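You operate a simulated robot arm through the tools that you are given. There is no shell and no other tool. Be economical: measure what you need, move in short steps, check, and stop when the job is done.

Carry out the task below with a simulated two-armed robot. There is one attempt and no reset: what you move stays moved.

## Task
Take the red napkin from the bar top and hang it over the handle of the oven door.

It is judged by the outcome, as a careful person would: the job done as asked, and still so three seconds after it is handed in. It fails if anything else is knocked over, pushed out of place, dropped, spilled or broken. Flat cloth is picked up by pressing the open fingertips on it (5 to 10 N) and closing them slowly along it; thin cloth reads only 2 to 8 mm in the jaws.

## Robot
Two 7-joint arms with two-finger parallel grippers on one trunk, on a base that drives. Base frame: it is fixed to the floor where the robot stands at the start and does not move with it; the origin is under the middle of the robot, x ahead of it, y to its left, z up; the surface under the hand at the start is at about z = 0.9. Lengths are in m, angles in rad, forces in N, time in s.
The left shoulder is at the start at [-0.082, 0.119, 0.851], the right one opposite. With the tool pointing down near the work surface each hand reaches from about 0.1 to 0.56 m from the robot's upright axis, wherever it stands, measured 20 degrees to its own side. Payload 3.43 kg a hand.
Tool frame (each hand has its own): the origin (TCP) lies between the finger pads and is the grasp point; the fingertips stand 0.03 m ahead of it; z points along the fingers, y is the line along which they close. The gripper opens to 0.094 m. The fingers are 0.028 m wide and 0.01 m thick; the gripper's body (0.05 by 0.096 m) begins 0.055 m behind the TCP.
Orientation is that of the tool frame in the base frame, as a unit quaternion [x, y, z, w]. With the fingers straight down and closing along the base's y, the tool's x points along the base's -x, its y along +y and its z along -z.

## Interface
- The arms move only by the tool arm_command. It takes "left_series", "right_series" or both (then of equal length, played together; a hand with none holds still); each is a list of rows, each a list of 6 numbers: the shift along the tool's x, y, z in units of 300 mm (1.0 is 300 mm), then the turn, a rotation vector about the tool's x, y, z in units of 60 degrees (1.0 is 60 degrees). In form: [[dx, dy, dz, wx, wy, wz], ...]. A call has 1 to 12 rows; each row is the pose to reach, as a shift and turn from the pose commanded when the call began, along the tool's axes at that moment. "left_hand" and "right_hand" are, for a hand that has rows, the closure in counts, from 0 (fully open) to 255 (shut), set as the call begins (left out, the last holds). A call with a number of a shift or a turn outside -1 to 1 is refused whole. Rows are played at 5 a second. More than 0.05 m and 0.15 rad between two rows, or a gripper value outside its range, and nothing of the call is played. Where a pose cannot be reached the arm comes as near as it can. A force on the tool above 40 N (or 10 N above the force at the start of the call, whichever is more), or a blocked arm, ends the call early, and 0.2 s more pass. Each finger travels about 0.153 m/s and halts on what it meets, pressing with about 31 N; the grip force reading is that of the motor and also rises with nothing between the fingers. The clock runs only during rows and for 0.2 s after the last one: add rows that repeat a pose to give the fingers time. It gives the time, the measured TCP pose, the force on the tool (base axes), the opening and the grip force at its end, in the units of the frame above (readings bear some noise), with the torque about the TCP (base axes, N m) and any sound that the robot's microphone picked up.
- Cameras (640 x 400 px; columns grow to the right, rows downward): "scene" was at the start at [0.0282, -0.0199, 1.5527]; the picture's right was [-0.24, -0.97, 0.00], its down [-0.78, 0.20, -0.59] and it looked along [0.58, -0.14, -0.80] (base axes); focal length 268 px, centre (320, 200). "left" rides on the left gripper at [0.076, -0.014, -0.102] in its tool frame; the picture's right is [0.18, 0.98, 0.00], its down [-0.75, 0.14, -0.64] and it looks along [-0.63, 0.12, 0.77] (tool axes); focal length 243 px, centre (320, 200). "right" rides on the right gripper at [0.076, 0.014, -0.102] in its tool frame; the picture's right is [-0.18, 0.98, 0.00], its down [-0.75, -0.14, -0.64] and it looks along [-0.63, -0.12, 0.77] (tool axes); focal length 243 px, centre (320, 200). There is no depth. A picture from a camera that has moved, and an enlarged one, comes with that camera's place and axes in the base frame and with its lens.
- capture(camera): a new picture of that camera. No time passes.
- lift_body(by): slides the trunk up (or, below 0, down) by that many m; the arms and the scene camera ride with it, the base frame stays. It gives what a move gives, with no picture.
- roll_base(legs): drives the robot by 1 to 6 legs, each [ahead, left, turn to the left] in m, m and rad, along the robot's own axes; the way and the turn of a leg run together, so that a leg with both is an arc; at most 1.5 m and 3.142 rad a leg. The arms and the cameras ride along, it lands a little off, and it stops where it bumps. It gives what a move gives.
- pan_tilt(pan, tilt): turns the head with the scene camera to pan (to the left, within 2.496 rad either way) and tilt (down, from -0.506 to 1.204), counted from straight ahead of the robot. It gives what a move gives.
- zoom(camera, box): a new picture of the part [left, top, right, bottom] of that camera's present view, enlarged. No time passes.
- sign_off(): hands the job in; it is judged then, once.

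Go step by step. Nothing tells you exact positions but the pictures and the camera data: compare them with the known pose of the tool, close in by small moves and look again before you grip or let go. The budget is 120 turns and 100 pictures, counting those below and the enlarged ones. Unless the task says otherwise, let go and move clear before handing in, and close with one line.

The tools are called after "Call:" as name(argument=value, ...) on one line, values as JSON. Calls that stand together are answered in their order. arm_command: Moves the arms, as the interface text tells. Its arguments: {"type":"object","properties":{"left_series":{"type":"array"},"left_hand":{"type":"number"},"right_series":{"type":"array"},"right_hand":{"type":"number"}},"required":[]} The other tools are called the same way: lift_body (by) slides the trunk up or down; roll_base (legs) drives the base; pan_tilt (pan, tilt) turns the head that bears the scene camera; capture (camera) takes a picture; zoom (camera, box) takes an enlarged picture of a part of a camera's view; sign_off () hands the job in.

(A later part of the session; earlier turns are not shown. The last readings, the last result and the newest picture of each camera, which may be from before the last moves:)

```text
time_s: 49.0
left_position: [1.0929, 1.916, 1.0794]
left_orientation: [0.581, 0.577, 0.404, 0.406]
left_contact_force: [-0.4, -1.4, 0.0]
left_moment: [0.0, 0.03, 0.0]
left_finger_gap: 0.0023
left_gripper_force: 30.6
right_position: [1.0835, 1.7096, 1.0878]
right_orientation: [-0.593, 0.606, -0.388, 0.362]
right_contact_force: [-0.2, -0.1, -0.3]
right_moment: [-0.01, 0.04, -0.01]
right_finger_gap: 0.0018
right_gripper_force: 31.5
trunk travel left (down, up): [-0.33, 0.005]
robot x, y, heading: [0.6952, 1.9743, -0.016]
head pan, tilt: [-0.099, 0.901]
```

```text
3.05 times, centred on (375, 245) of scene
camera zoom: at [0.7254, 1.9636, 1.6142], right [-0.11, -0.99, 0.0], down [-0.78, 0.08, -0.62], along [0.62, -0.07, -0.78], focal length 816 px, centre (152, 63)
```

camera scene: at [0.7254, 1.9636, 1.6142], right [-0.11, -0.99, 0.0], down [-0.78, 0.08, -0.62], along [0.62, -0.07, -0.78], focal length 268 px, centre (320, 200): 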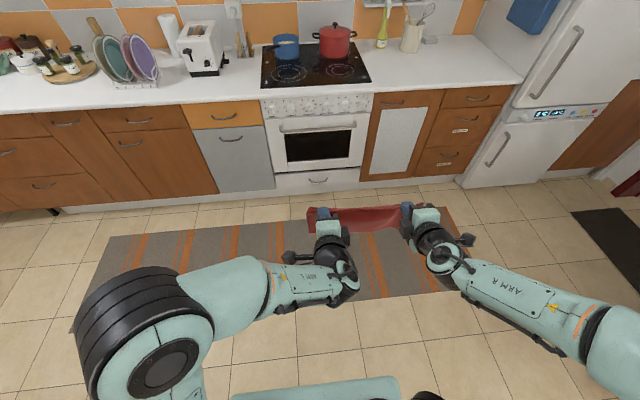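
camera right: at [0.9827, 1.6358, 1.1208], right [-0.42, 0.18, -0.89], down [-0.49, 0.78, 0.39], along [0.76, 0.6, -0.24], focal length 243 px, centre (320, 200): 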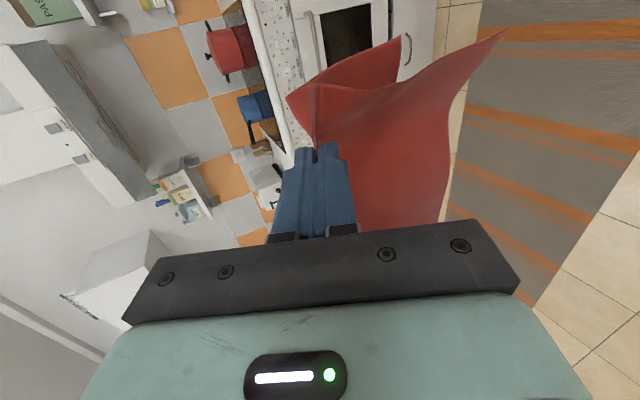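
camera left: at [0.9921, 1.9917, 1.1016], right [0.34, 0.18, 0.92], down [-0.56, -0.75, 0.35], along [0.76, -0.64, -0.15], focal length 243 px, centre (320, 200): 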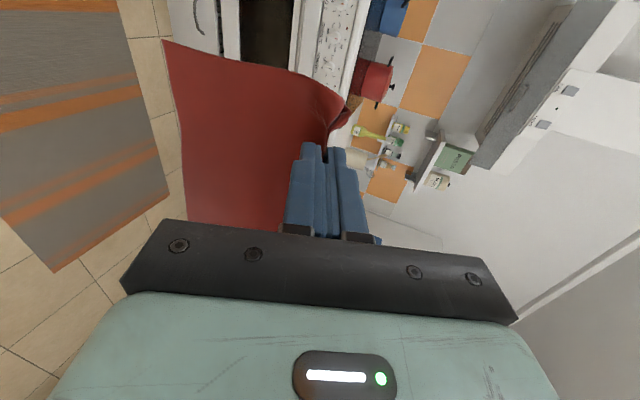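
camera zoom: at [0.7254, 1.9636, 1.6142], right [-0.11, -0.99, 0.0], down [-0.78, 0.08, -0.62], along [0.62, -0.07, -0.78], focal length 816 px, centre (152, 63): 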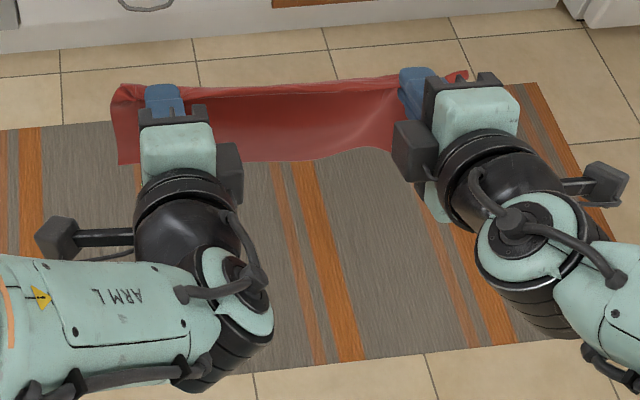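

The cloth hangs well in front of the fingertips. I'll lower the trunk so the bar will fall between the two flap lengths, then drive closer and look again.

Call:
lift_body(by=-0.265)

Call:
roll_base(legs=[[0, 0, 0.014], [0.5, 0, 0]])

Call:
pan_tilt(pan=-0.1, tilt=0.7)

Call:
capture(camera="scene")

Call:
capture(camera="right")

```text
time_s: 51.7
left_position: [1.0925, 1.9166, 0.815]
left_orientation: [0.582, 0.577, 0.404, 0.406]
left_contact_force: [-0.9, -0.5, -0.5]
left_moment: [-0.03, -0.01, 0.02]
left_finger_gap: 0.0022
left_gripper_force: 31.2
right_position: [1.0831, 1.71, 0.8244]
right_orientation: [-0.592, 0.605, -0.389, 0.363]
right_contact_force: [-0.4, 1.3, 0.0]
right_moment: [0.0, 0.03, -0.01]
right_finger_gap: 0.0022
right_gripper_force: 31.1
trunk travel left (down, up): [-0.065, 0.27]
robot x, y, heading: [0.6915, 1.9745, -0.007]
head pan, tilt: [-0.099, 0.901]
```

```text
time_s: 55.0
left_position: [1.5979, 1.9225, 0.8143]
left_orientation: [0.579, 0.581, 0.406, 0.404]
left_contact_force: [0.5, 0.0, -0.6]
left_moment: [0.02, 0.04, -0.01]
left_finger_gap: 0.0023
left_gripper_force: 32.0
right_position: [1.59, 1.7146, 0.8243]
right_orientation: [-0.596, 0.602, -0.386, 0.365]
right_contact_force: [-0.3, 0.1, -0.9]
right_moment: [0.03, 0.06, 0.04]
right_finger_gap: 0.0017
right_gripper_force: 31.5
trunk travel left (down, up): [-0.065, 0.27]
robot x, y, heading: [1.1993, 1.9768, 0.003]
head pan, tilt: [-0.099, 0.901]
```

```text
time_s: 55.7
left_position: [1.5977, 1.9222, 0.8142]
left_orientation: [0.578, 0.58, 0.406, 0.405]
left_contact_force: [0.1, -0.1, -0.2]
left_moment: [0.0, 0.02, 0.0]
left_finger_gap: 0.0024
left_gripper_force: 31.1
right_position: [1.5924, 1.7155, 0.8228]
right_orientation: [-0.596, 0.603, -0.386, 0.364]
right_contact_force: [0.3, -0.4, -0.6]
right_moment: [0.03, 0.02, 0.0]
right_finger_gap: 0.0018
right_gripper_force: 30.8
trunk travel left (down, up): [-0.065, 0.27]
robot x, y, heading: [1.1993, 1.9751, -0.001]
head pan, tilt: [-0.099, 0.7]
```

```text
68 pictures are left
camera scene: at [1.2729, 1.9649, 1.354], right [-0.1, -1.0, 0.0], down [-0.64, 0.06, -0.76], along [0.76, -0.07, -0.64], focal length 268 px, centre (320, 200)
```

scene: 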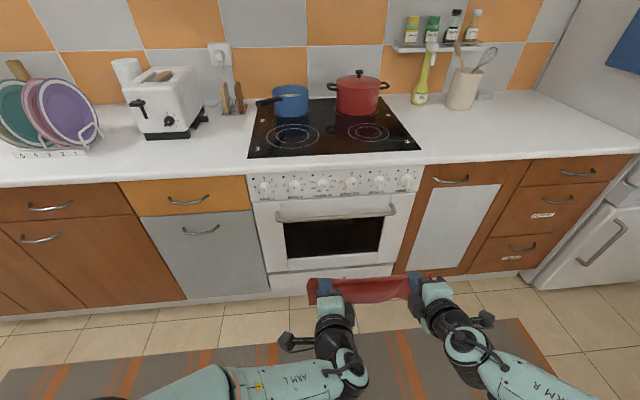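

```text
67 pictures are left
camera right: at [1.491, 1.6417, 0.8558], right [-0.42, 0.18, -0.89], down [-0.5, 0.77, 0.39], along [0.76, 0.61, -0.24], focal length 243 px, centre (320, 200)
```

right: 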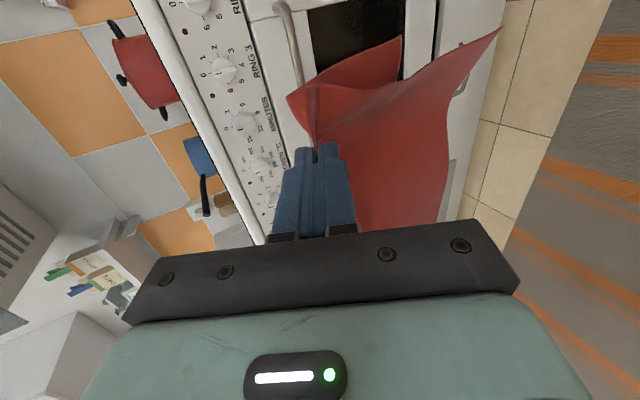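

Handle now estimated at x≈1.96, z≈0.70, with the counter edge at about x 1.96 and knobs at z 0.80–0.845. The flaps hang about 5 cm apart at the bottom, so I'll rise slightly, advance to just short of the handle, and look.

Call:
lift_body(by=0.02)

Call:
roll_base(legs=[[0.22, 0, 0]])

Call:
capture(camera="right")

Call:
capture(camera="left")

Call:
capture(camera="scene")

```text
time_s: 56.4
left_position: [1.5981, 1.9215, 0.8342]
left_orientation: [0.579, 0.581, 0.407, 0.403]
left_contact_force: [0.5, -1.2, 0.2]
left_moment: [-0.02, -0.01, 0.04]
left_finger_gap: 0.0022
left_gripper_force: 31.3
right_position: [1.5921, 1.7152, 0.8442]
right_orientation: [-0.595, 0.603, -0.386, 0.365]
right_contact_force: [-0.3, 1.2, -0.7]
right_moment: [-0.01, 0.04, 0.01]
right_finger_gap: 0.0021
right_gripper_force: 31.5
trunk travel left (down, up): [-0.085, 0.25]
robot x, y, heading: [1.1963, 1.9758, 0.003]
head pan, tilt: [-0.099, 0.7]
```

```text
time_s: 58.1
left_position: [1.8221, 1.923, 0.8348]
left_orientation: [0.579, 0.58, 0.407, 0.403]
left_contact_force: [0.1, 0.3, 0.6]
left_moment: [-0.04, 0.0, 0.01]
left_finger_gap: 0.0024
left_gripper_force: 31.1
right_position: [1.8158, 1.7156, 0.8437]
right_orientation: [-0.596, 0.602, -0.386, 0.364]
right_contact_force: [-0.2, 0.4, -0.5]
right_moment: [0.03, -0.03, 0.02]
right_finger_gap: 0.0018
right_gripper_force: 30.6
trunk travel left (down, up): [-0.085, 0.25]
robot x, y, heading: [1.425, 1.9779, -0.0]
head pan, tilt: [-0.099, 0.7]
```

```text
66 pictures are left
camera right: at [1.7162, 1.6423, 0.8757], right [-0.43, 0.18, -0.89], down [-0.5, 0.77, 0.39], along [0.76, 0.61, -0.24], focal length 243 px, centre (320, 200)
```

right: 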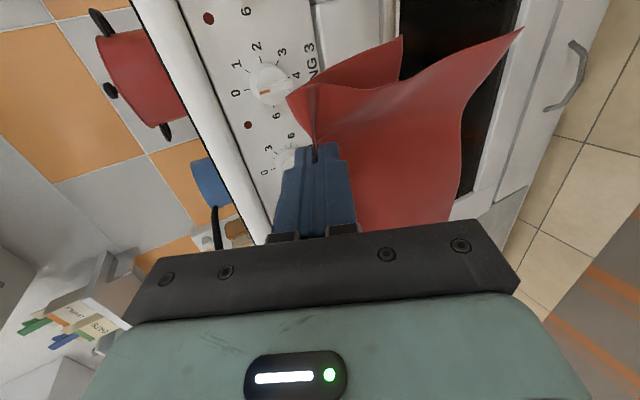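

```text
65 pictures are left
camera left: at [1.721, 1.9984, 0.8569], right [0.34, 0.18, 0.92], down [-0.55, -0.76, 0.35], along [0.76, -0.63, -0.15], focal length 243 px, centre (320, 200)
```

left: 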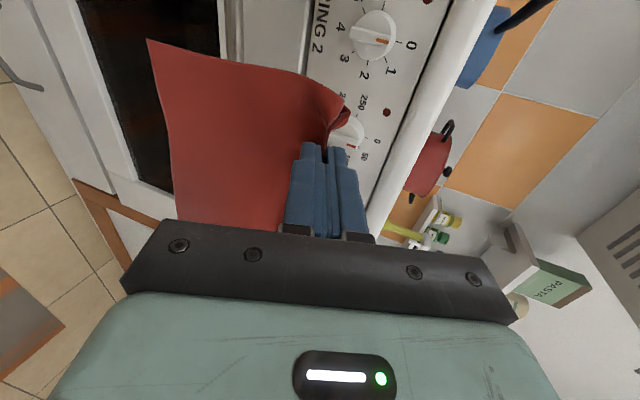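

```text
64 pictures are left
camera scene: at [1.4911, 1.9654, 1.3765], right [-0.1, -1.0, 0.0], down [-0.64, 0.06, -0.76], along [0.76, -0.07, -0.64], focal length 268 px, centre (320, 200)
```

scene: 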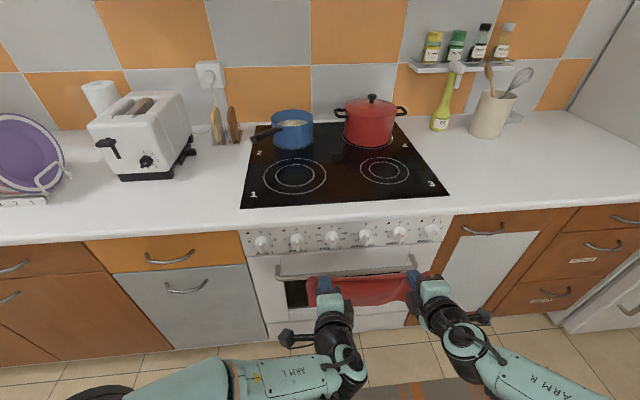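

Call:
zoom(camera="scene", box=[240, 200, 460, 340])

Call:
zoom(camera="right", box=[220, 0, 540, 200])

```text
2.86 times, centred on (350, 270) of scene
camera zoom: at [1.4911, 1.9654, 1.3765], right [-0.1, -1.0, 0.0], down [-0.64, 0.06, -0.76], along [0.76, -0.07, -0.64], focal length 765 px, centre (234, 0)
```

zoom: 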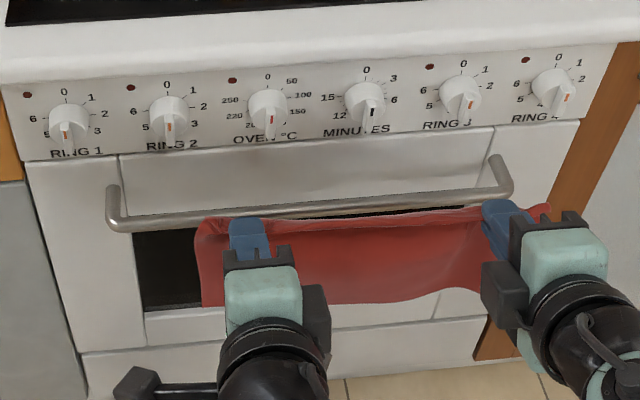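

```text
2.00 times, centred on (380, 100) of right
camera zoom: at [1.7162, 1.6423, 0.8757], right [-0.43, 0.18, -0.89], down [-0.5, 0.77, 0.39], along [0.76, 0.61, -0.24], focal length 485 px, centre (200, 400)
```

zoom: 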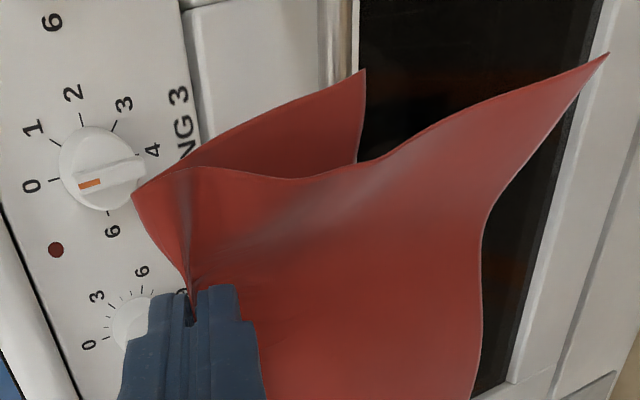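

The bar fixes at about x 1.953, z 0.697. The far flap's bottom (~0.73) clears it and hangs 4 cm ahead of the tips, so I'll advance 9.5 cm to put the bar between the flaps.

Call:
roll_base(legs=[[0.092, 0, 0]])

Call:
capture(camera="right")

Call:
zoom(camera="scene", box=[220, 200, 480, 360])

Call:
capture(camera="left")

```text
time_s: 59.2
left_position: [1.9123, 1.9228, 0.835]
left_orientation: [0.579, 0.58, 0.406, 0.404]
left_contact_force: [-0.1, 0.5, 0.9]
left_moment: [-0.03, 0.0, 0.0]
left_finger_gap: 0.0022
left_gripper_force: 30.6
right_position: [1.9061, 1.7141, 0.8432]
right_orientation: [-0.596, 0.603, -0.386, 0.364]
right_contact_force: [0.1, 0.8, -0.9]
right_moment: [0.05, 0.05, -0.01]
right_finger_gap: 0.002
right_gripper_force: 31.2
trunk travel left (down, up): [-0.085, 0.25]
robot x, y, heading: [1.5153, 1.9781, 0.004]
head pan, tilt: [-0.099, 0.7]
```

```text
61 pictures are left
camera right: at [1.8065, 1.642, 0.8756], right [-0.42, 0.18, -0.89], down [-0.5, 0.77, 0.39], along [0.76, 0.61, -0.24], focal length 243 px, centre (320, 200)
```

right: 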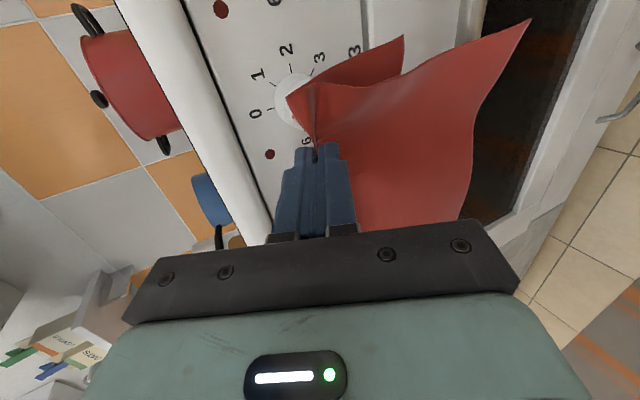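

```text
2.46 times, centred on (350, 280) of scene
camera zoom: at [1.5819, 1.9655, 1.3765], right [-0.1, -1.0, 0.0], down [-0.64, 0.06, -0.76], along [0.76, -0.07, -0.64], focal length 659 px, centre (246, 3)
```

zoom: 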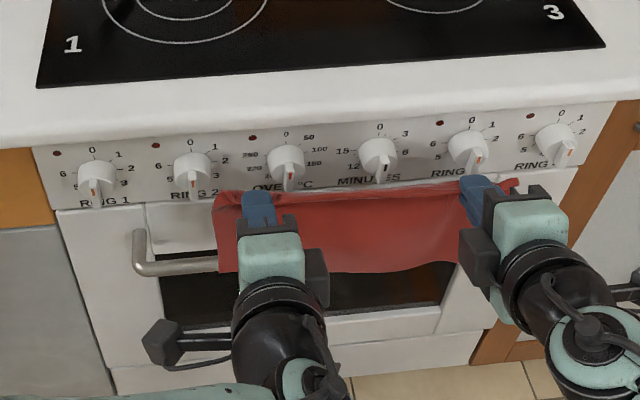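

```text
59 pictures are left
camera left: at [1.8118, 1.9981, 0.8569], right [0.34, 0.18, 0.92], down [-0.55, -0.76, 0.35], along [0.76, -0.63, -0.15], focal length 243 px, centre (320, 200)
```

left: 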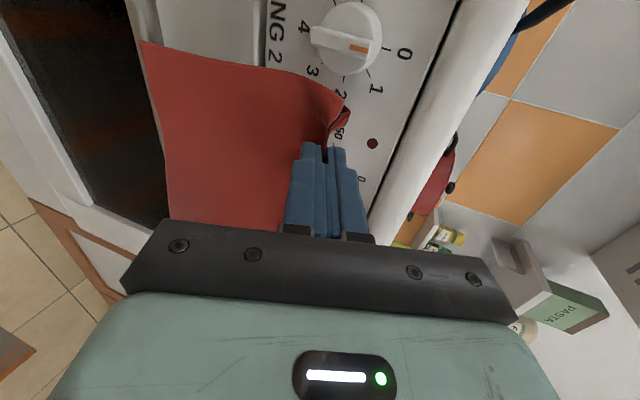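

The near flap is on my side of the bar and the far flap's edge looks about 2 cm past it. I'll push the hands 1–2 cm further for margin and lower the trunk in steps.

Call:
arm_command(left_series=[[0, 0.007, 0.019, 0, 0, 0], [0, 0.0137, 0.0376, 0, 0, 0], [0, 0.0137, 0.0376, 0, 0, 0]], right_series=[[0, -0.0126, 0.027, 0, 0, 0], [0, -0.0252, 0.0544, 0, 0, 0], [0, -0.0252, 0.0544, 0, 0, 0]])

Call:
lift_body(by=-0.04)

Call:
capture(camera="right")

Call:
capture(camera="left")

Call:
zoom(camera="scene", box=[220, 200, 480, 360])

```text
time_s: 60.0
left_position: [1.9239, 1.9229, 0.835]
left_orientation: [0.579, 0.58, 0.405, 0.405]
left_contact_force: [0.4, -1.4, 0.6]
left_moment: [0.02, 0.05, -0.01]
left_finger_gap: 0.0022
left_gripper_force: 31.2
right_position: [1.9229, 1.7149, 0.8432]
right_orientation: [-0.596, 0.603, -0.386, 0.365]
right_contact_force: [0.3, -0.1, 0.0]
right_moment: [-0.02, 0.03, -0.02]
right_finger_gap: 0.0016
right_gripper_force: 31.1
trunk travel left (down, up): [-0.085, 0.25]
robot x, y, heading: [1.5105, 1.9764, 0.003]
head pan, tilt: [-0.099, 0.7]
```

```text
time_s: 60.9
left_position: [1.9242, 1.9234, 0.7951]
left_orientation: [0.579, 0.581, 0.406, 0.404]
left_contact_force: [0.1, 1.0, 0.4]
left_moment: [-0.02, 0.04, -0.02]
left_finger_gap: 0.0023
left_gripper_force: 30.7
right_position: [1.924, 1.7146, 0.803]
right_orientation: [-0.594, 0.603, -0.387, 0.364]
right_contact_force: [0.0, 0.9, 0.7]
right_moment: [0.0, 0.04, -0.03]
right_finger_gap: 0.002
right_gripper_force: 30.1
trunk travel left (down, up): [-0.045, 0.29]
robot x, y, heading: [1.5108, 1.9753, 0.006]
head pan, tilt: [-0.099, 0.7]
```

```text
58 pictures are left
camera right: at [1.8236, 1.6415, 0.8357], right [-0.42, 0.18, -0.89], down [-0.5, 0.78, 0.39], along [0.76, 0.61, -0.24], focal length 243 px, centre (320, 200)
```

right: 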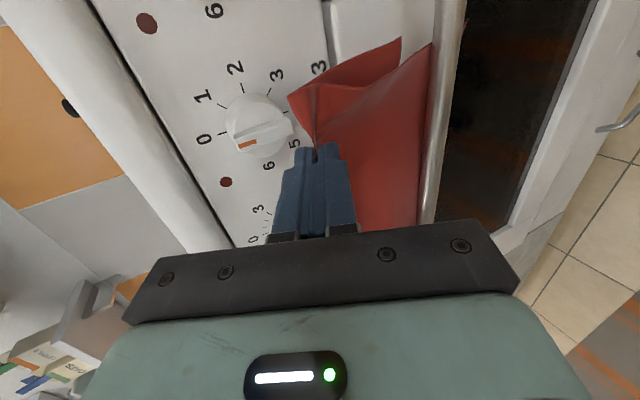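

```text
57 pictures are left
camera left: at [1.8231, 1.9983, 0.8171], right [0.34, 0.18, 0.92], down [-0.55, -0.76, 0.35], along [0.76, -0.63, -0.15], focal length 243 px, centre (320, 200)
```

left: 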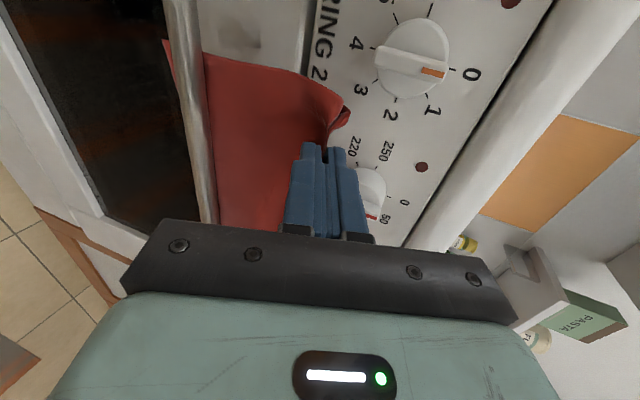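

```text
2.46 times, centred on (350, 280) of scene
camera zoom: at [1.595, 1.9656, 1.3326], right [-0.1, -1.0, 0.0], down [-0.64, 0.06, -0.77], along [0.76, -0.07, -0.64], focal length 659 px, centre (246, 3)
```

zoom: 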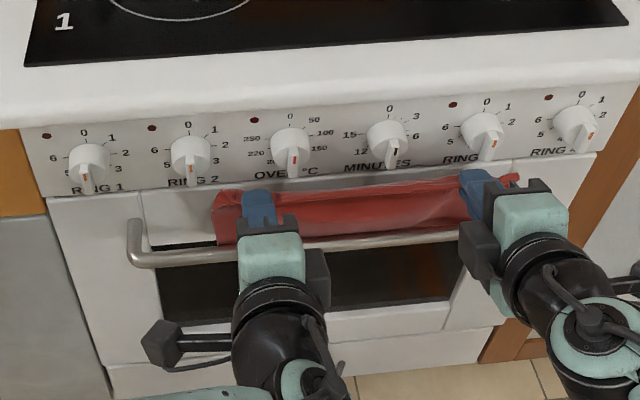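

Both flaps went behind the bar: the near flap was higher than I judged, and the tips were too far in. I'll rise, draw back about 2.5 cm so the bar lies under the opening of the V, and check again before lowering.

Call:
lift_body(by=0.055)

Call:
arm_command(left_series=[[0, -0.0137, -0.0376, 0, 0, 0], [0, -0.0274, -0.0752, 0, 0, 0], [0, -0.0274, -0.0752, 0, 0, 0]], right_series=[[0, 0.0168, -0.0363, 0, 0, 0], [0, 0.0336, -0.0726, 0, 0, 0], [0, 0.0336, -0.0726, 0, 0, 0]])

Call:
capture(camera="right")

Call:
capture(camera="left")

```text
time_s: 61.8
left_position: [1.9241, 1.923, 0.8506]
left_orientation: [0.579, 0.58, 0.406, 0.404]
left_contact_force: [0.8, 0.7, 0.2]
left_moment: [-0.03, 0.02, -0.02]
left_finger_gap: 0.0022
left_gripper_force: 31.1
right_position: [1.9236, 1.7161, 0.8574]
right_orientation: [-0.596, 0.602, -0.387, 0.364]
right_contact_force: [-0.3, -0.3, 0.9]
right_moment: [0.0, 0.02, 0.0]
right_finger_gap: 0.0018
right_gripper_force: 30.4
trunk travel left (down, up): [-0.1, 0.235]
robot x, y, heading: [1.5175, 1.9716, 0.001]
head pan, tilt: [-0.099, 0.7]
```

```text
time_s: 62.6
left_position: [1.8993, 1.9236, 0.8499]
left_orientation: [0.579, 0.58, 0.407, 0.404]
left_contact_force: [0.4, -0.6, 0.0]
left_moment: [0.02, 0.05, -0.01]
left_finger_gap: 0.0022
left_gripper_force: 30.5
right_position: [1.8999, 1.7169, 0.8604]
right_orientation: [-0.596, 0.603, -0.385, 0.364]
right_contact_force: [-0.7, 0.4, -0.5]
right_moment: [-0.01, 0.04, 0.01]
right_finger_gap: 0.0017
right_gripper_force: 30.7
trunk travel left (down, up): [-0.1, 0.235]
robot x, y, heading: [1.5129, 1.9764, 0.002]
head pan, tilt: [-0.099, 0.7]
```

```text
55 pictures are left
camera right: at [1.7995, 1.6423, 0.8923], right [-0.42, 0.18, -0.89], down [-0.5, 0.77, 0.39], along [0.76, 0.61, -0.24], focal length 243 px, centre (320, 200)
```

right: 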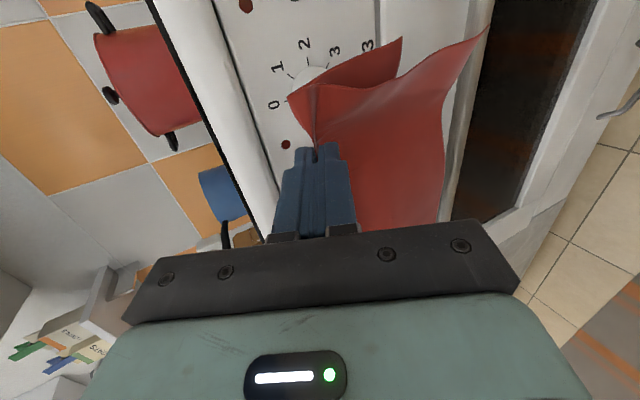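

```text
54 pictures are left
camera left: at [1.7989, 1.9988, 0.872], right [0.34, 0.18, 0.92], down [-0.55, -0.76, 0.35], along [0.76, -0.63, -0.15], focal length 243 px, centre (320, 200)
```

left: 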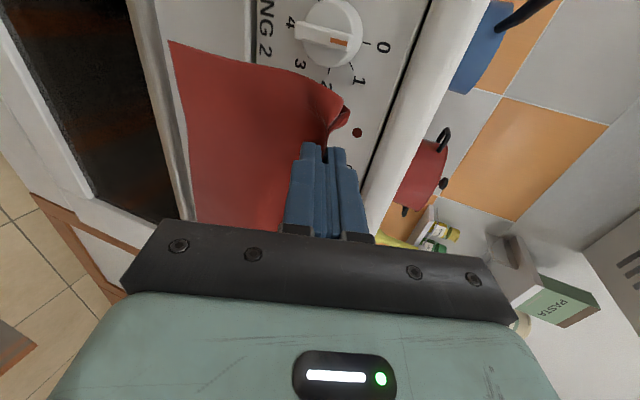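

Near-flap bottom is at z≈0.72 and the far one at ≈0.755, a 3.5 cm difference. I'll pull back clear of the bar, drop so the bar is between those heights, and check before advancing.

Call:
arm_command(left_series=[[0, -0.017, -0.047, 0, 0, 0], [0, -0.0342, -0.094, 0, 0, 0], [0, -0.0342, -0.094, 0, 0, 0], [0, -0.0342, -0.094, 0, 0, 0]], right_series=[[0, 0.025, -0.044, 0, 0, 0], [0, 0.06, -0.082, 0, 0, 0], [0, 0.06, -0.082, 0, 0, 0], [0, 0.06, -0.082, 0, 0, 0]])

Call:
lift_body(by=-0.036)

Call:
capture(camera="right")

Call:
capture(camera="left")

Call:
zoom(camera="scene", box=[220, 200, 480, 360])

```text
time_s: 63.6
left_position: [1.8698, 1.9222, 0.8511]
left_orientation: [0.578, 0.58, 0.407, 0.405]
left_contact_force: [0.5, 0.6, -0.3]
left_moment: [-0.03, 0.01, -0.01]
left_finger_gap: 0.0022
left_gripper_force: 31.1
right_position: [1.8686, 1.7171, 0.8548]
right_orientation: [-0.595, 0.603, -0.387, 0.364]
right_contact_force: [0.5, -0.2, -0.4]
right_moment: [0.02, 0.01, -0.02]
right_finger_gap: 0.0018
right_gripper_force: 31.5
trunk travel left (down, up): [-0.1, 0.235]
robot x, y, heading: [1.512, 1.9746, -0.0]
head pan, tilt: [-0.099, 0.7]
```

```text
time_s: 64.4
left_position: [1.8706, 1.923, 0.8141]
left_orientation: [0.579, 0.58, 0.406, 0.405]
left_contact_force: [0.2, 0.6, 0.6]
left_moment: [-0.02, 0.02, -0.02]
left_finger_gap: 0.0023
left_gripper_force: 31.4
right_position: [1.87, 1.7152, 0.8174]
right_orientation: [-0.596, 0.603, -0.386, 0.364]
right_contact_force: [0.7, 0.2, 0.5]
right_moment: [0.02, 0.06, 0.01]
right_finger_gap: 0.0019
right_gripper_force: 31.2
trunk travel left (down, up): [-0.064, 0.271]
robot x, y, heading: [1.5145, 1.9756, 0.001]
head pan, tilt: [-0.099, 0.7]
```

```text
53 pictures are left
camera right: at [1.7697, 1.6429, 0.8496], right [-0.42, 0.18, -0.89], down [-0.5, 0.77, 0.39], along [0.76, 0.61, -0.24], focal length 243 px, centre (320, 200)
```

right: 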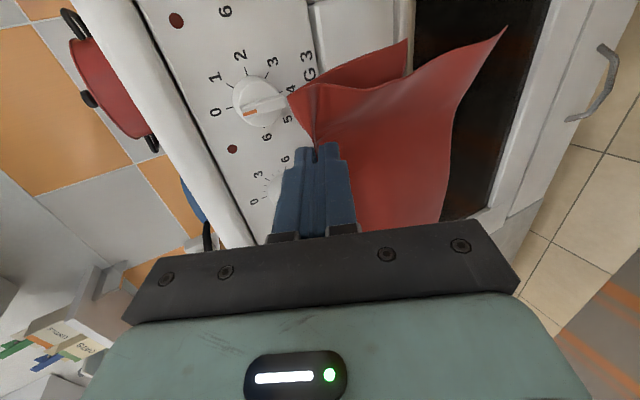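

```text
52 pictures are left
camera left: at [1.7689, 1.9979, 0.8363], right [0.34, 0.18, 0.92], down [-0.55, -0.76, 0.35], along [0.76, -0.63, -0.15], focal length 243 px, centre (320, 200)
```

left: 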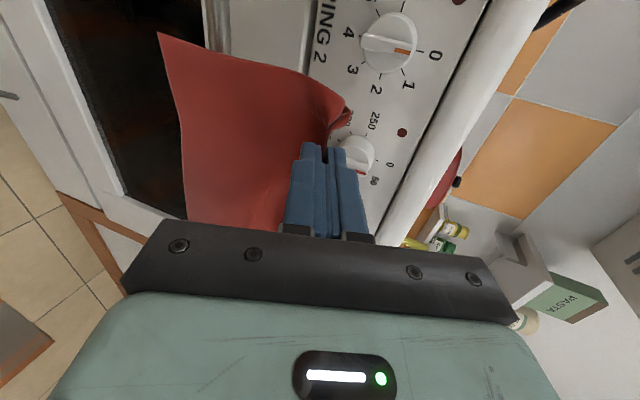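

```text
2.46 times, centred on (350, 280) of scene
camera zoom: at [1.5884, 1.9656, 1.353], right [-0.1, -1.0, 0.0], down [-0.64, 0.06, -0.77], along [0.76, -0.07, -0.64], focal length 659 px, centre (246, 3)
```

zoom: 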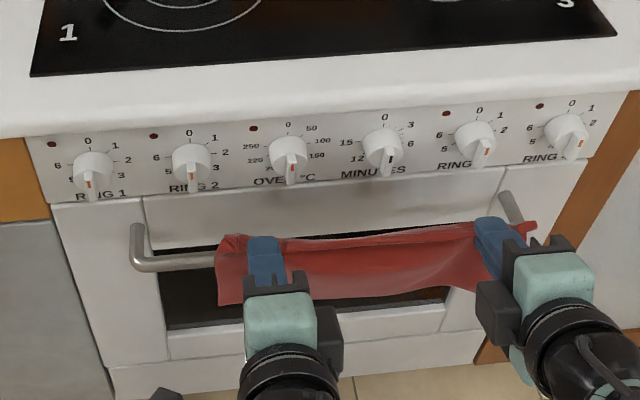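

The near flap now hangs below bar level in front of it (z≈0.675), with the far flap bottom just above it. I'll rise a hair, then advance 3.7 cm slowly.

Call:
lift_body(by=0.006)

Call:
arm_command(left_series=[[0, 0.01, 0.029, 0, 0, 0], [0, 0.021, 0.058, 0, 0, 0], [0, 0.0315, 0.087, 0, 0, 0], [0, 0.042, 0.116, 0, 0, 0], [0, 0.042, 0.116, 0, 0, 0]], right_series=[[0, -0.013, 0.028, 0, 0, 0], [0, -0.026, 0.056, 0, 0, 0], [0, -0.039, 0.084, 0, 0, 0], [0, -0.052, 0.112, 0, 0, 0], [0, -0.052, 0.112, 0, 0, 0]])

Call:
capture(camera="right")

Call:
capture(camera="left")

Call:
zoom(camera="scene", box=[220, 200, 480, 360])

```text
time_s: 65.0
left_position: [1.8705, 1.9232, 0.8196]
left_orientation: [0.58, 0.58, 0.406, 0.404]
left_contact_force: [0.9, 0.2, -0.9]
left_moment: [0.03, 0.01, 0.03]
left_finger_gap: 0.0024
left_gripper_force: 31.1
right_position: [1.8706, 1.7158, 0.8227]
right_orientation: [-0.596, 0.603, -0.386, 0.364]
right_contact_force: [-0.1, -0.1, 0.0]
right_moment: [0.0, 0.05, -0.03]
right_finger_gap: 0.0016
right_gripper_force: 30.5
trunk travel left (down, up): [-0.07, 0.265]
robot x, y, heading: [1.5129, 1.9777, 0.002]
head pan, tilt: [-0.099, 0.7]
```

```text
time_s: 66.2
left_position: [1.9064, 1.9228, 0.8214]
left_orientation: [0.58, 0.579, 0.406, 0.404]
left_contact_force: [-0.4, -0.9, -0.1]
left_moment: [-0.02, 0.05, 0.01]
left_finger_gap: 0.0021
left_gripper_force: 31.3
right_position: [1.9057, 1.7147, 0.8232]
right_orientation: [-0.595, 0.604, -0.387, 0.364]
right_contact_force: [-0.8, 0.6, -0.4]
right_moment: [0.01, 0.01, 0.02]
right_finger_gap: 0.0019
right_gripper_force: 31.1
trunk travel left (down, up): [-0.07, 0.265]
robot x, y, heading: [1.5146, 1.9738, 0.004]
head pan, tilt: [-0.099, 0.7]
```

```text
50 pictures are left
camera right: at [1.8066, 1.6418, 0.8546], right [-0.42, 0.18, -0.89], down [-0.5, 0.77, 0.39], along [0.76, 0.61, -0.24], focal length 243 px, centre (320, 200)
```

right: 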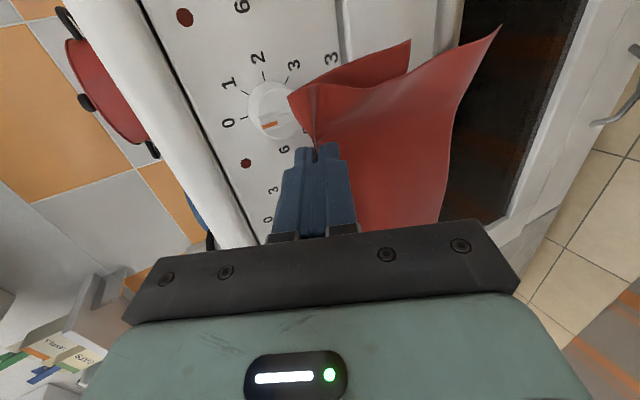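

```text
49 pictures are left
camera left: at [1.8055, 1.9982, 0.8425], right [0.34, 0.18, 0.92], down [-0.55, -0.76, 0.35], along [0.76, -0.63, -0.15], focal length 243 px, centre (320, 200)
```

left: 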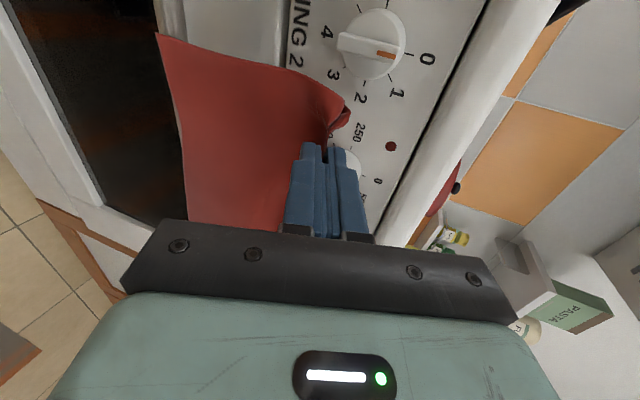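

```text
2.46 times, centred on (350, 280) of scene
camera zoom: at [1.5863, 1.9655, 1.3596], right [-0.1, -1.0, 0.0], down [-0.64, 0.06, -0.76], along [0.76, -0.07, -0.64], focal length 659 px, centre (246, 3)
```

zoom: 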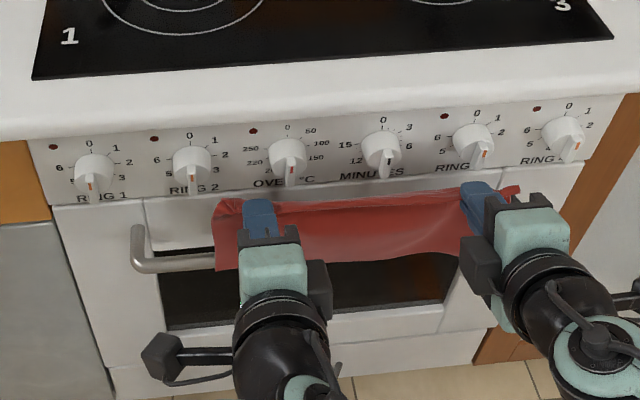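

I'll enlarge both wrist views to see where the bar lies relative to the flaps.

Call:
zoom(camera="right", box=[270, 0, 530, 160])

Call:
zoom(camera="left", box=[120, 0, 380, 160])

```text
2.46 times, centred on (400, 80) of right
camera zoom: at [1.8066, 1.6418, 0.8546], right [-0.42, 0.18, -0.89], down [-0.5, 0.77, 0.39], along [0.76, 0.61, -0.24], focal length 597 px, centre (123, 495)
```

zoom: 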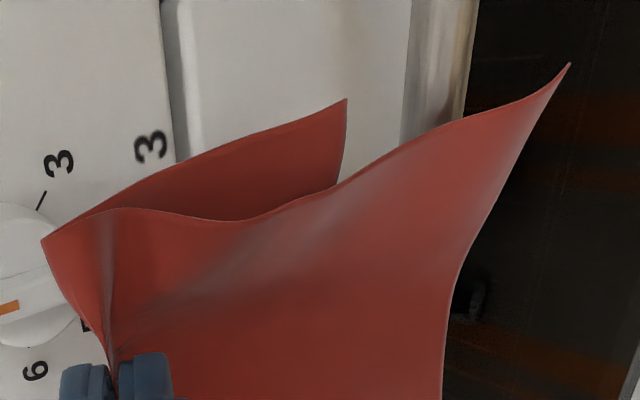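

```text
2.46 times, centred on (250, 80) of left
camera zoom: at [1.8055, 1.9982, 0.8425], right [0.34, 0.18, 0.92], down [-0.55, -0.76, 0.35], along [0.76, -0.63, -0.15], focal length 597 px, centre (492, 495)
```

zoom: 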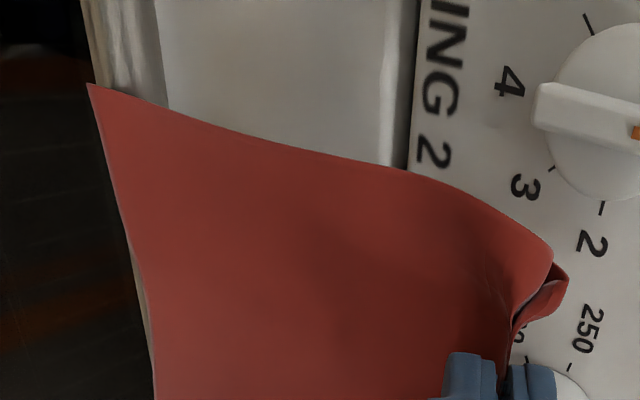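

The bar lies between the flaps on the right, but on the left the near flap's edge is only level with the bar. Horizontal position looks right, so I'll lower 1.5 cm straight down and look.

Call:
lift_body(by=-0.015)

Call:
zoom(camera="right", box=[270, 0, 530, 160])

Call:
zoom(camera="left", box=[120, 0, 380, 160])

```text
time_s: 66.8
left_position: [1.9073, 1.9226, 0.8046]
left_orientation: [0.578, 0.58, 0.407, 0.404]
left_contact_force: [-0.3, -0.4, 0.1]
left_moment: [-0.01, 0.04, -0.03]
left_finger_gap: 0.0023
left_gripper_force: 31.4
right_position: [1.9064, 1.7153, 0.8072]
right_orientation: [-0.596, 0.603, -0.385, 0.365]
right_contact_force: [-1.0, -0.2, -0.3]
right_moment: [0.0, 0.03, 0.02]
right_finger_gap: 0.0018
right_gripper_force: 31.1
trunk travel left (down, up): [-0.055, 0.28]
robot x, y, heading: [1.5145, 1.9704, -0.0]
head pan, tilt: [-0.099, 0.7]
```

```text
2.46 times, centred on (400, 80) of right
camera zoom: at [1.8068, 1.642, 0.84], right [-0.42, 0.18, -0.89], down [-0.5, 0.78, 0.39], along [0.76, 0.61, -0.24], focal length 597 px, centre (123, 495)
```

zoom: 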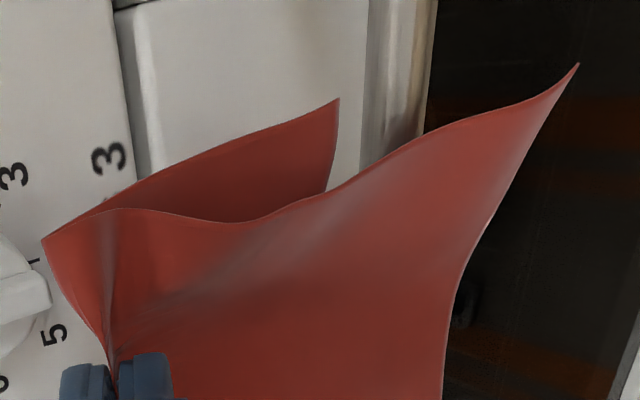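

```text
2.46 times, centred on (250, 80) of left
camera zoom: at [1.8061, 1.9981, 0.8271], right [0.34, 0.18, 0.92], down [-0.55, -0.76, 0.35], along [0.76, -0.63, -0.15], focal length 597 px, centre (492, 495)
```

zoom: 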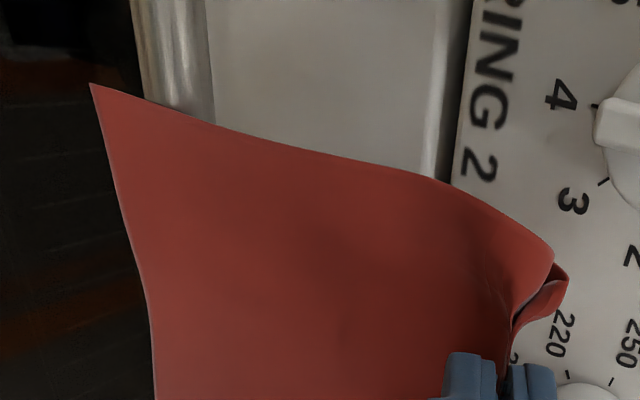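

The near flap is clearly in front of the bar on both sides now. I'll lower another 1.5 cm and see whether the far flap passes behind the bar.

Call:
lift_body(by=-0.015)

Call:
zoom(camera="right", box=[270, 0, 530, 160])

Call:
zoom(camera="left", box=[120, 0, 380, 160])

```text
time_s: 67.4
left_position: [1.9064, 1.9226, 0.7904]
left_orientation: [0.579, 0.579, 0.407, 0.404]
left_contact_force: [-0.3, 0.2, 0.1]
left_moment: [-0.01, 0.03, 0.0]
left_finger_gap: 0.002
left_gripper_force: 31.2
right_position: [1.9066, 1.7156, 0.7933]
right_orientation: [-0.595, 0.603, -0.387, 0.364]
right_contact_force: [0.4, -1.1, 0.6]
right_moment: [0.04, 0.03, 0.01]
right_finger_gap: 0.0018
right_gripper_force: 30.4
trunk travel left (down, up): [-0.04, 0.295]
robot x, y, heading: [1.5119, 1.9746, 0.003]
head pan, tilt: [-0.099, 0.7]
```

```text
2.46 times, centred on (400, 80) of right
camera zoom: at [1.8068, 1.6419, 0.825], right [-0.42, 0.18, -0.89], down [-0.5, 0.78, 0.39], along [0.76, 0.61, -0.24], focal length 597 px, centre (123, 495)
```

zoom: 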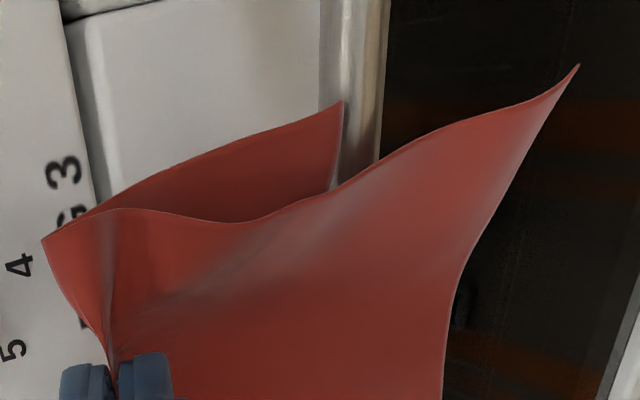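

```text
2.46 times, centred on (250, 80) of left
camera zoom: at [1.806, 1.9981, 0.8122], right [0.34, 0.18, 0.92], down [-0.55, -0.76, 0.35], along [0.76, -0.63, -0.15], focal length 597 px, centre (492, 495)
```

zoom: 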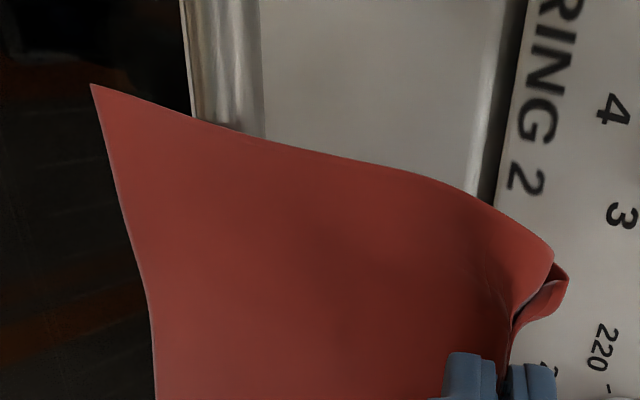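

The far flap's corner overlaps the bar in view, so it isn't safely behind yet. The near flap is well hooked, so I'll rise 1.5 cm, push 2 cm further, then lower again.

Call:
lift_body(by=0.016)

Call:
arm_command(left_series=[[0, 0.0114, 0.0313, 0, 0, 0], [0, 0.0228, 0.0627, 0, 0, 0], [0, 0.0228, 0.0627, 0, 0, 0]], right_series=[[0, -0.014, 0.0302, 0, 0, 0], [0, -0.028, 0.0605, 0, 0, 0], [0, -0.028, 0.0605, 0, 0, 0]])

Call:
zoom(camera="right", box=[270, 0, 530, 160])

Call:
zoom(camera="left", box=[120, 0, 380, 160])

```text
time_s: 68.0
left_position: [1.9077, 1.9231, 0.8065]
left_orientation: [0.58, 0.579, 0.406, 0.404]
left_contact_force: [0.2, 0.4, -0.4]
left_moment: [-0.02, 0.03, -0.01]
left_finger_gap: 0.0023
left_gripper_force: 30.7
right_position: [1.9073, 1.7162, 0.8082]
right_orientation: [-0.597, 0.602, -0.385, 0.364]
right_contact_force: [0.3, 0.2, 0.5]
right_moment: [-0.02, 0.03, 0.01]
right_finger_gap: 0.0022
right_gripper_force: 31.0
trunk travel left (down, up): [-0.056, 0.279]
robot x, y, heading: [1.5113, 1.9786, 0.003]
head pan, tilt: [-0.099, 0.7]
```

```text
time_s: 68.8
left_position: [1.9274, 1.9236, 0.8064]
left_orientation: [0.579, 0.58, 0.407, 0.404]
left_contact_force: [0.4, -0.6, -0.7]
left_moment: [-0.03, 0.0, -0.01]
left_finger_gap: 0.0021
left_gripper_force: 31.2
right_position: [1.9268, 1.7142, 0.807]
right_orientation: [-0.596, 0.603, -0.386, 0.364]
right_contact_force: [0.5, 1.0, 0.2]
right_moment: [-0.02, 0.01, 0.0]
right_finger_gap: 0.002
right_gripper_force: 30.6
trunk travel left (down, up): [-0.056, 0.279]
robot x, y, heading: [1.5143, 1.9744, 0.001]
head pan, tilt: [-0.099, 0.7]
```

```text
2.46 times, centred on (400, 80) of right
camera zoom: at [1.8275, 1.6407, 0.8402], right [-0.42, 0.18, -0.89], down [-0.5, 0.77, 0.39], along [0.76, 0.61, -0.24], focal length 597 px, centre (123, 495)
```

zoom: 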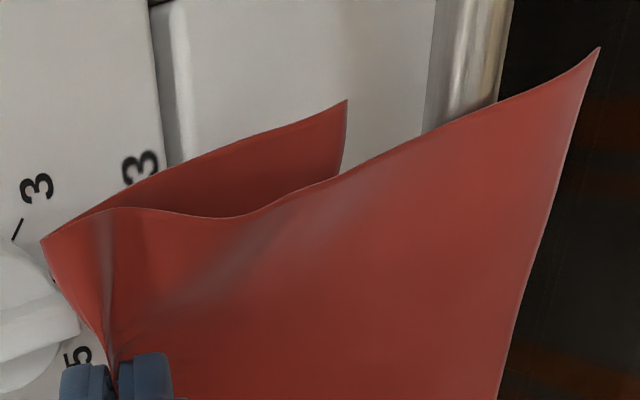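

```text
2.46 times, centred on (250, 80) of left
camera zoom: at [1.8264, 1.9981, 0.8277], right [0.34, 0.18, 0.92], down [-0.55, -0.76, 0.35], along [0.76, -0.63, -0.15], focal length 597 px, centre (492, 495)
```

zoom: 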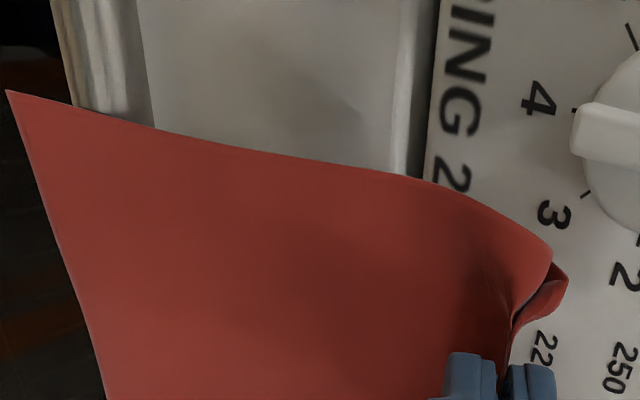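

The bar is now pushing the near flap back and the far flap hangs well past it. Lowering 3.5 cm.

Call:
lift_body(by=-0.035)

Call:
zoom(camera="right", box=[270, 0, 530, 160])

Call:
zoom(camera="left", box=[120, 0, 380, 160])

Call:
zoom(camera="scene", box=[220, 200, 480, 360])

```text
time_s: 69.6
left_position: [1.9272, 1.9233, 0.7722]
left_orientation: [0.579, 0.58, 0.407, 0.404]
left_contact_force: [0.2, -0.1, -0.1]
left_moment: [-0.02, 0.02, -0.03]
left_finger_gap: 0.0021
left_gripper_force: 31.5
right_position: [1.9261, 1.7144, 0.773]
right_orientation: [-0.595, 0.603, -0.387, 0.365]
right_contact_force: [0.3, 1.0, 0.2]
right_moment: [0.01, 0.06, 0.0]
right_finger_gap: 0.002
right_gripper_force: 30.7
trunk travel left (down, up): [-0.021, 0.314]
robot x, y, heading: [1.5152, 1.9784, 0.002]
head pan, tilt: [-0.099, 0.7]
```

```text
2.46 times, centred on (400, 80) of right
camera zoom: at [1.8267, 1.6413, 0.8057], right [-0.42, 0.18, -0.89], down [-0.5, 0.78, 0.39], along [0.76, 0.61, -0.24], focal length 597 px, centre (123, 495)
```

zoom: 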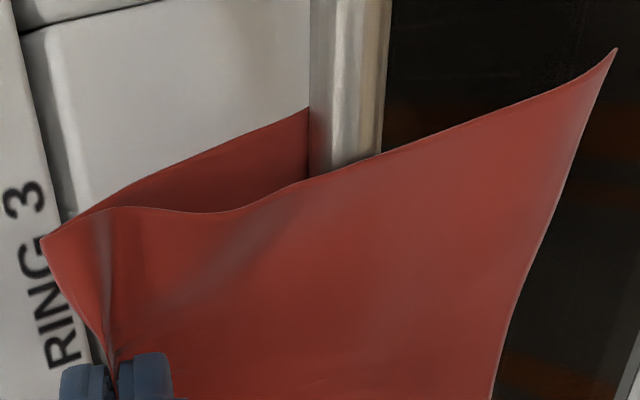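

```text
2.46 times, centred on (250, 80) of left
camera zoom: at [1.826, 1.9981, 0.7931], right [0.34, 0.18, 0.92], down [-0.55, -0.76, 0.35], along [0.76, -0.63, -0.15], focal length 597 px, centre (492, 495)
```

zoom: 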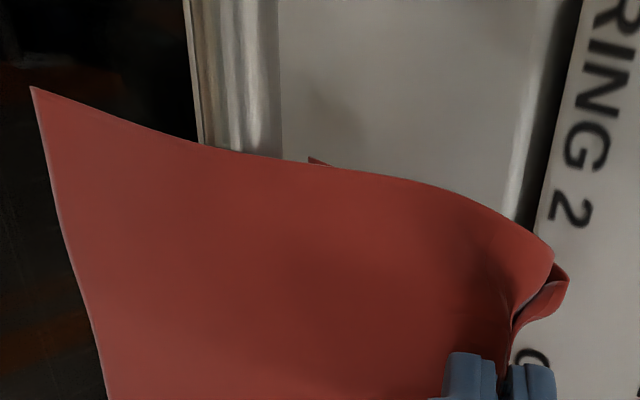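

```text
2.46 times, centred on (350, 280) of scene
camera zoom: at [1.6016, 1.9656, 1.3097], right [-0.1, -1.0, 0.0], down [-0.64, 0.06, -0.77], along [0.76, -0.07, -0.64], focal length 659 px, centre (246, 3)
```

zoom: 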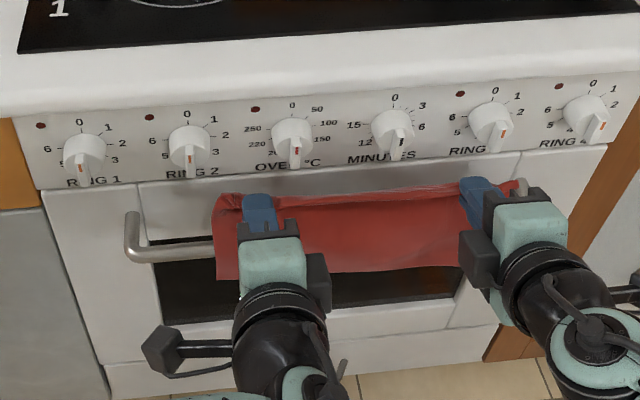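

The bar is now between the flaps on both sides: the far flap disappears behind it and the near flap hangs in front. I'll lower until the tips almost rest on the bar.

Call:
lift_body(by=-0.018)

Call:
arm_command(left_series=[[0, -0.018, 0.024, 0, 0, 0], [0, -0.0356, 0.0484, 0, 0, 0], [0, -0.0356, 0.0484, 0, 0, 0]], right_series=[[0, 0.016, 0.026, 0, 0, 0], [0, 0.0313, 0.0512, 0, 0, 0], [0, 0.0313, 0.0512, 0, 0, 0]])

Call:
zoom(camera="right", box=[270, 0, 530, 160])

Call:
zoom(camera="left", box=[120, 0, 380, 160])

Call:
zoom(camera="scene", box=[220, 200, 480, 360])

```text
time_s: 70.3
left_position: [1.927, 1.9228, 0.7537]
left_orientation: [0.579, 0.58, 0.406, 0.404]
left_contact_force: [-0.4, -0.8, -0.1]
left_moment: [-0.03, 0.02, 0.0]
left_finger_gap: 0.0023
left_gripper_force: 30.3
right_position: [1.9277, 1.7138, 0.7551]
right_orientation: [-0.596, 0.602, -0.387, 0.365]
right_contact_force: [0.2, 0.5, -0.3]
right_moment: [0.0, 0.04, -0.01]
right_finger_gap: 0.0019
right_gripper_force: 31.2
trunk travel left (down, up): [-0.003, 0.332]
robot x, y, heading: [1.5128, 1.9746, 0.0]
head pan, tilt: [-0.099, 0.7]
```

```text
time_s: 71.1
left_position: [1.9376, 1.9228, 0.7371]
left_orientation: [0.579, 0.579, 0.406, 0.405]
left_contact_force: [0.1, -0.3, 0.7]
left_moment: [0.02, -0.01, -0.03]
left_finger_gap: 0.0023
left_gripper_force: 31.1
right_position: [1.9374, 1.7154, 0.741]
right_orientation: [-0.595, 0.603, -0.387, 0.364]
right_contact_force: [0.8, 0.4, -0.6]
right_moment: [-0.02, -0.01, 0.04]
right_finger_gap: 0.002
right_gripper_force: 30.9
trunk travel left (down, up): [-0.003, 0.332]
robot x, y, heading: [1.5109, 1.9742, 0.001]
head pan, tilt: [-0.099, 0.7]
```

```text
2.46 times, centred on (400, 80) of right
camera zoom: at [1.8367, 1.6412, 0.7726], right [-0.42, 0.18, -0.89], down [-0.5, 0.77, 0.39], along [0.76, 0.61, -0.24], focal length 597 px, centre (123, 495)
```

zoom: 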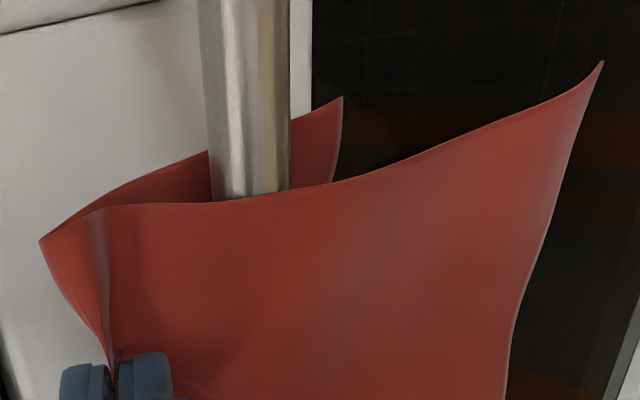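

```text
2.46 times, centred on (250, 80) of left
camera zoom: at [1.8367, 1.998, 0.7597], right [0.34, 0.18, 0.92], down [-0.55, -0.76, 0.35], along [0.76, -0.63, -0.15], focal length 597 px, centre (492, 495)
```

zoom: 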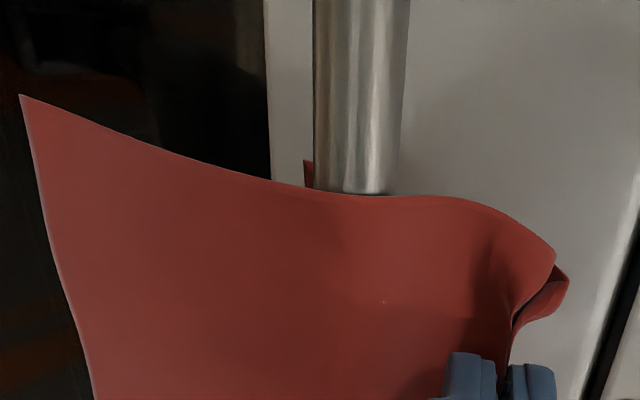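

```text
2.46 times, centred on (350, 280) of scene
camera zoom: at [1.6041, 1.9656, 1.2961], right [-0.1, -1.0, 0.0], down [-0.64, 0.06, -0.76], along [0.76, -0.07, -0.64], focal length 659 px, centre (246, 3)
```

zoom: 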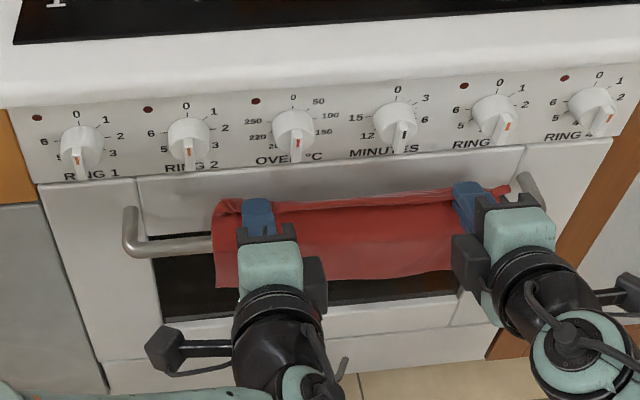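

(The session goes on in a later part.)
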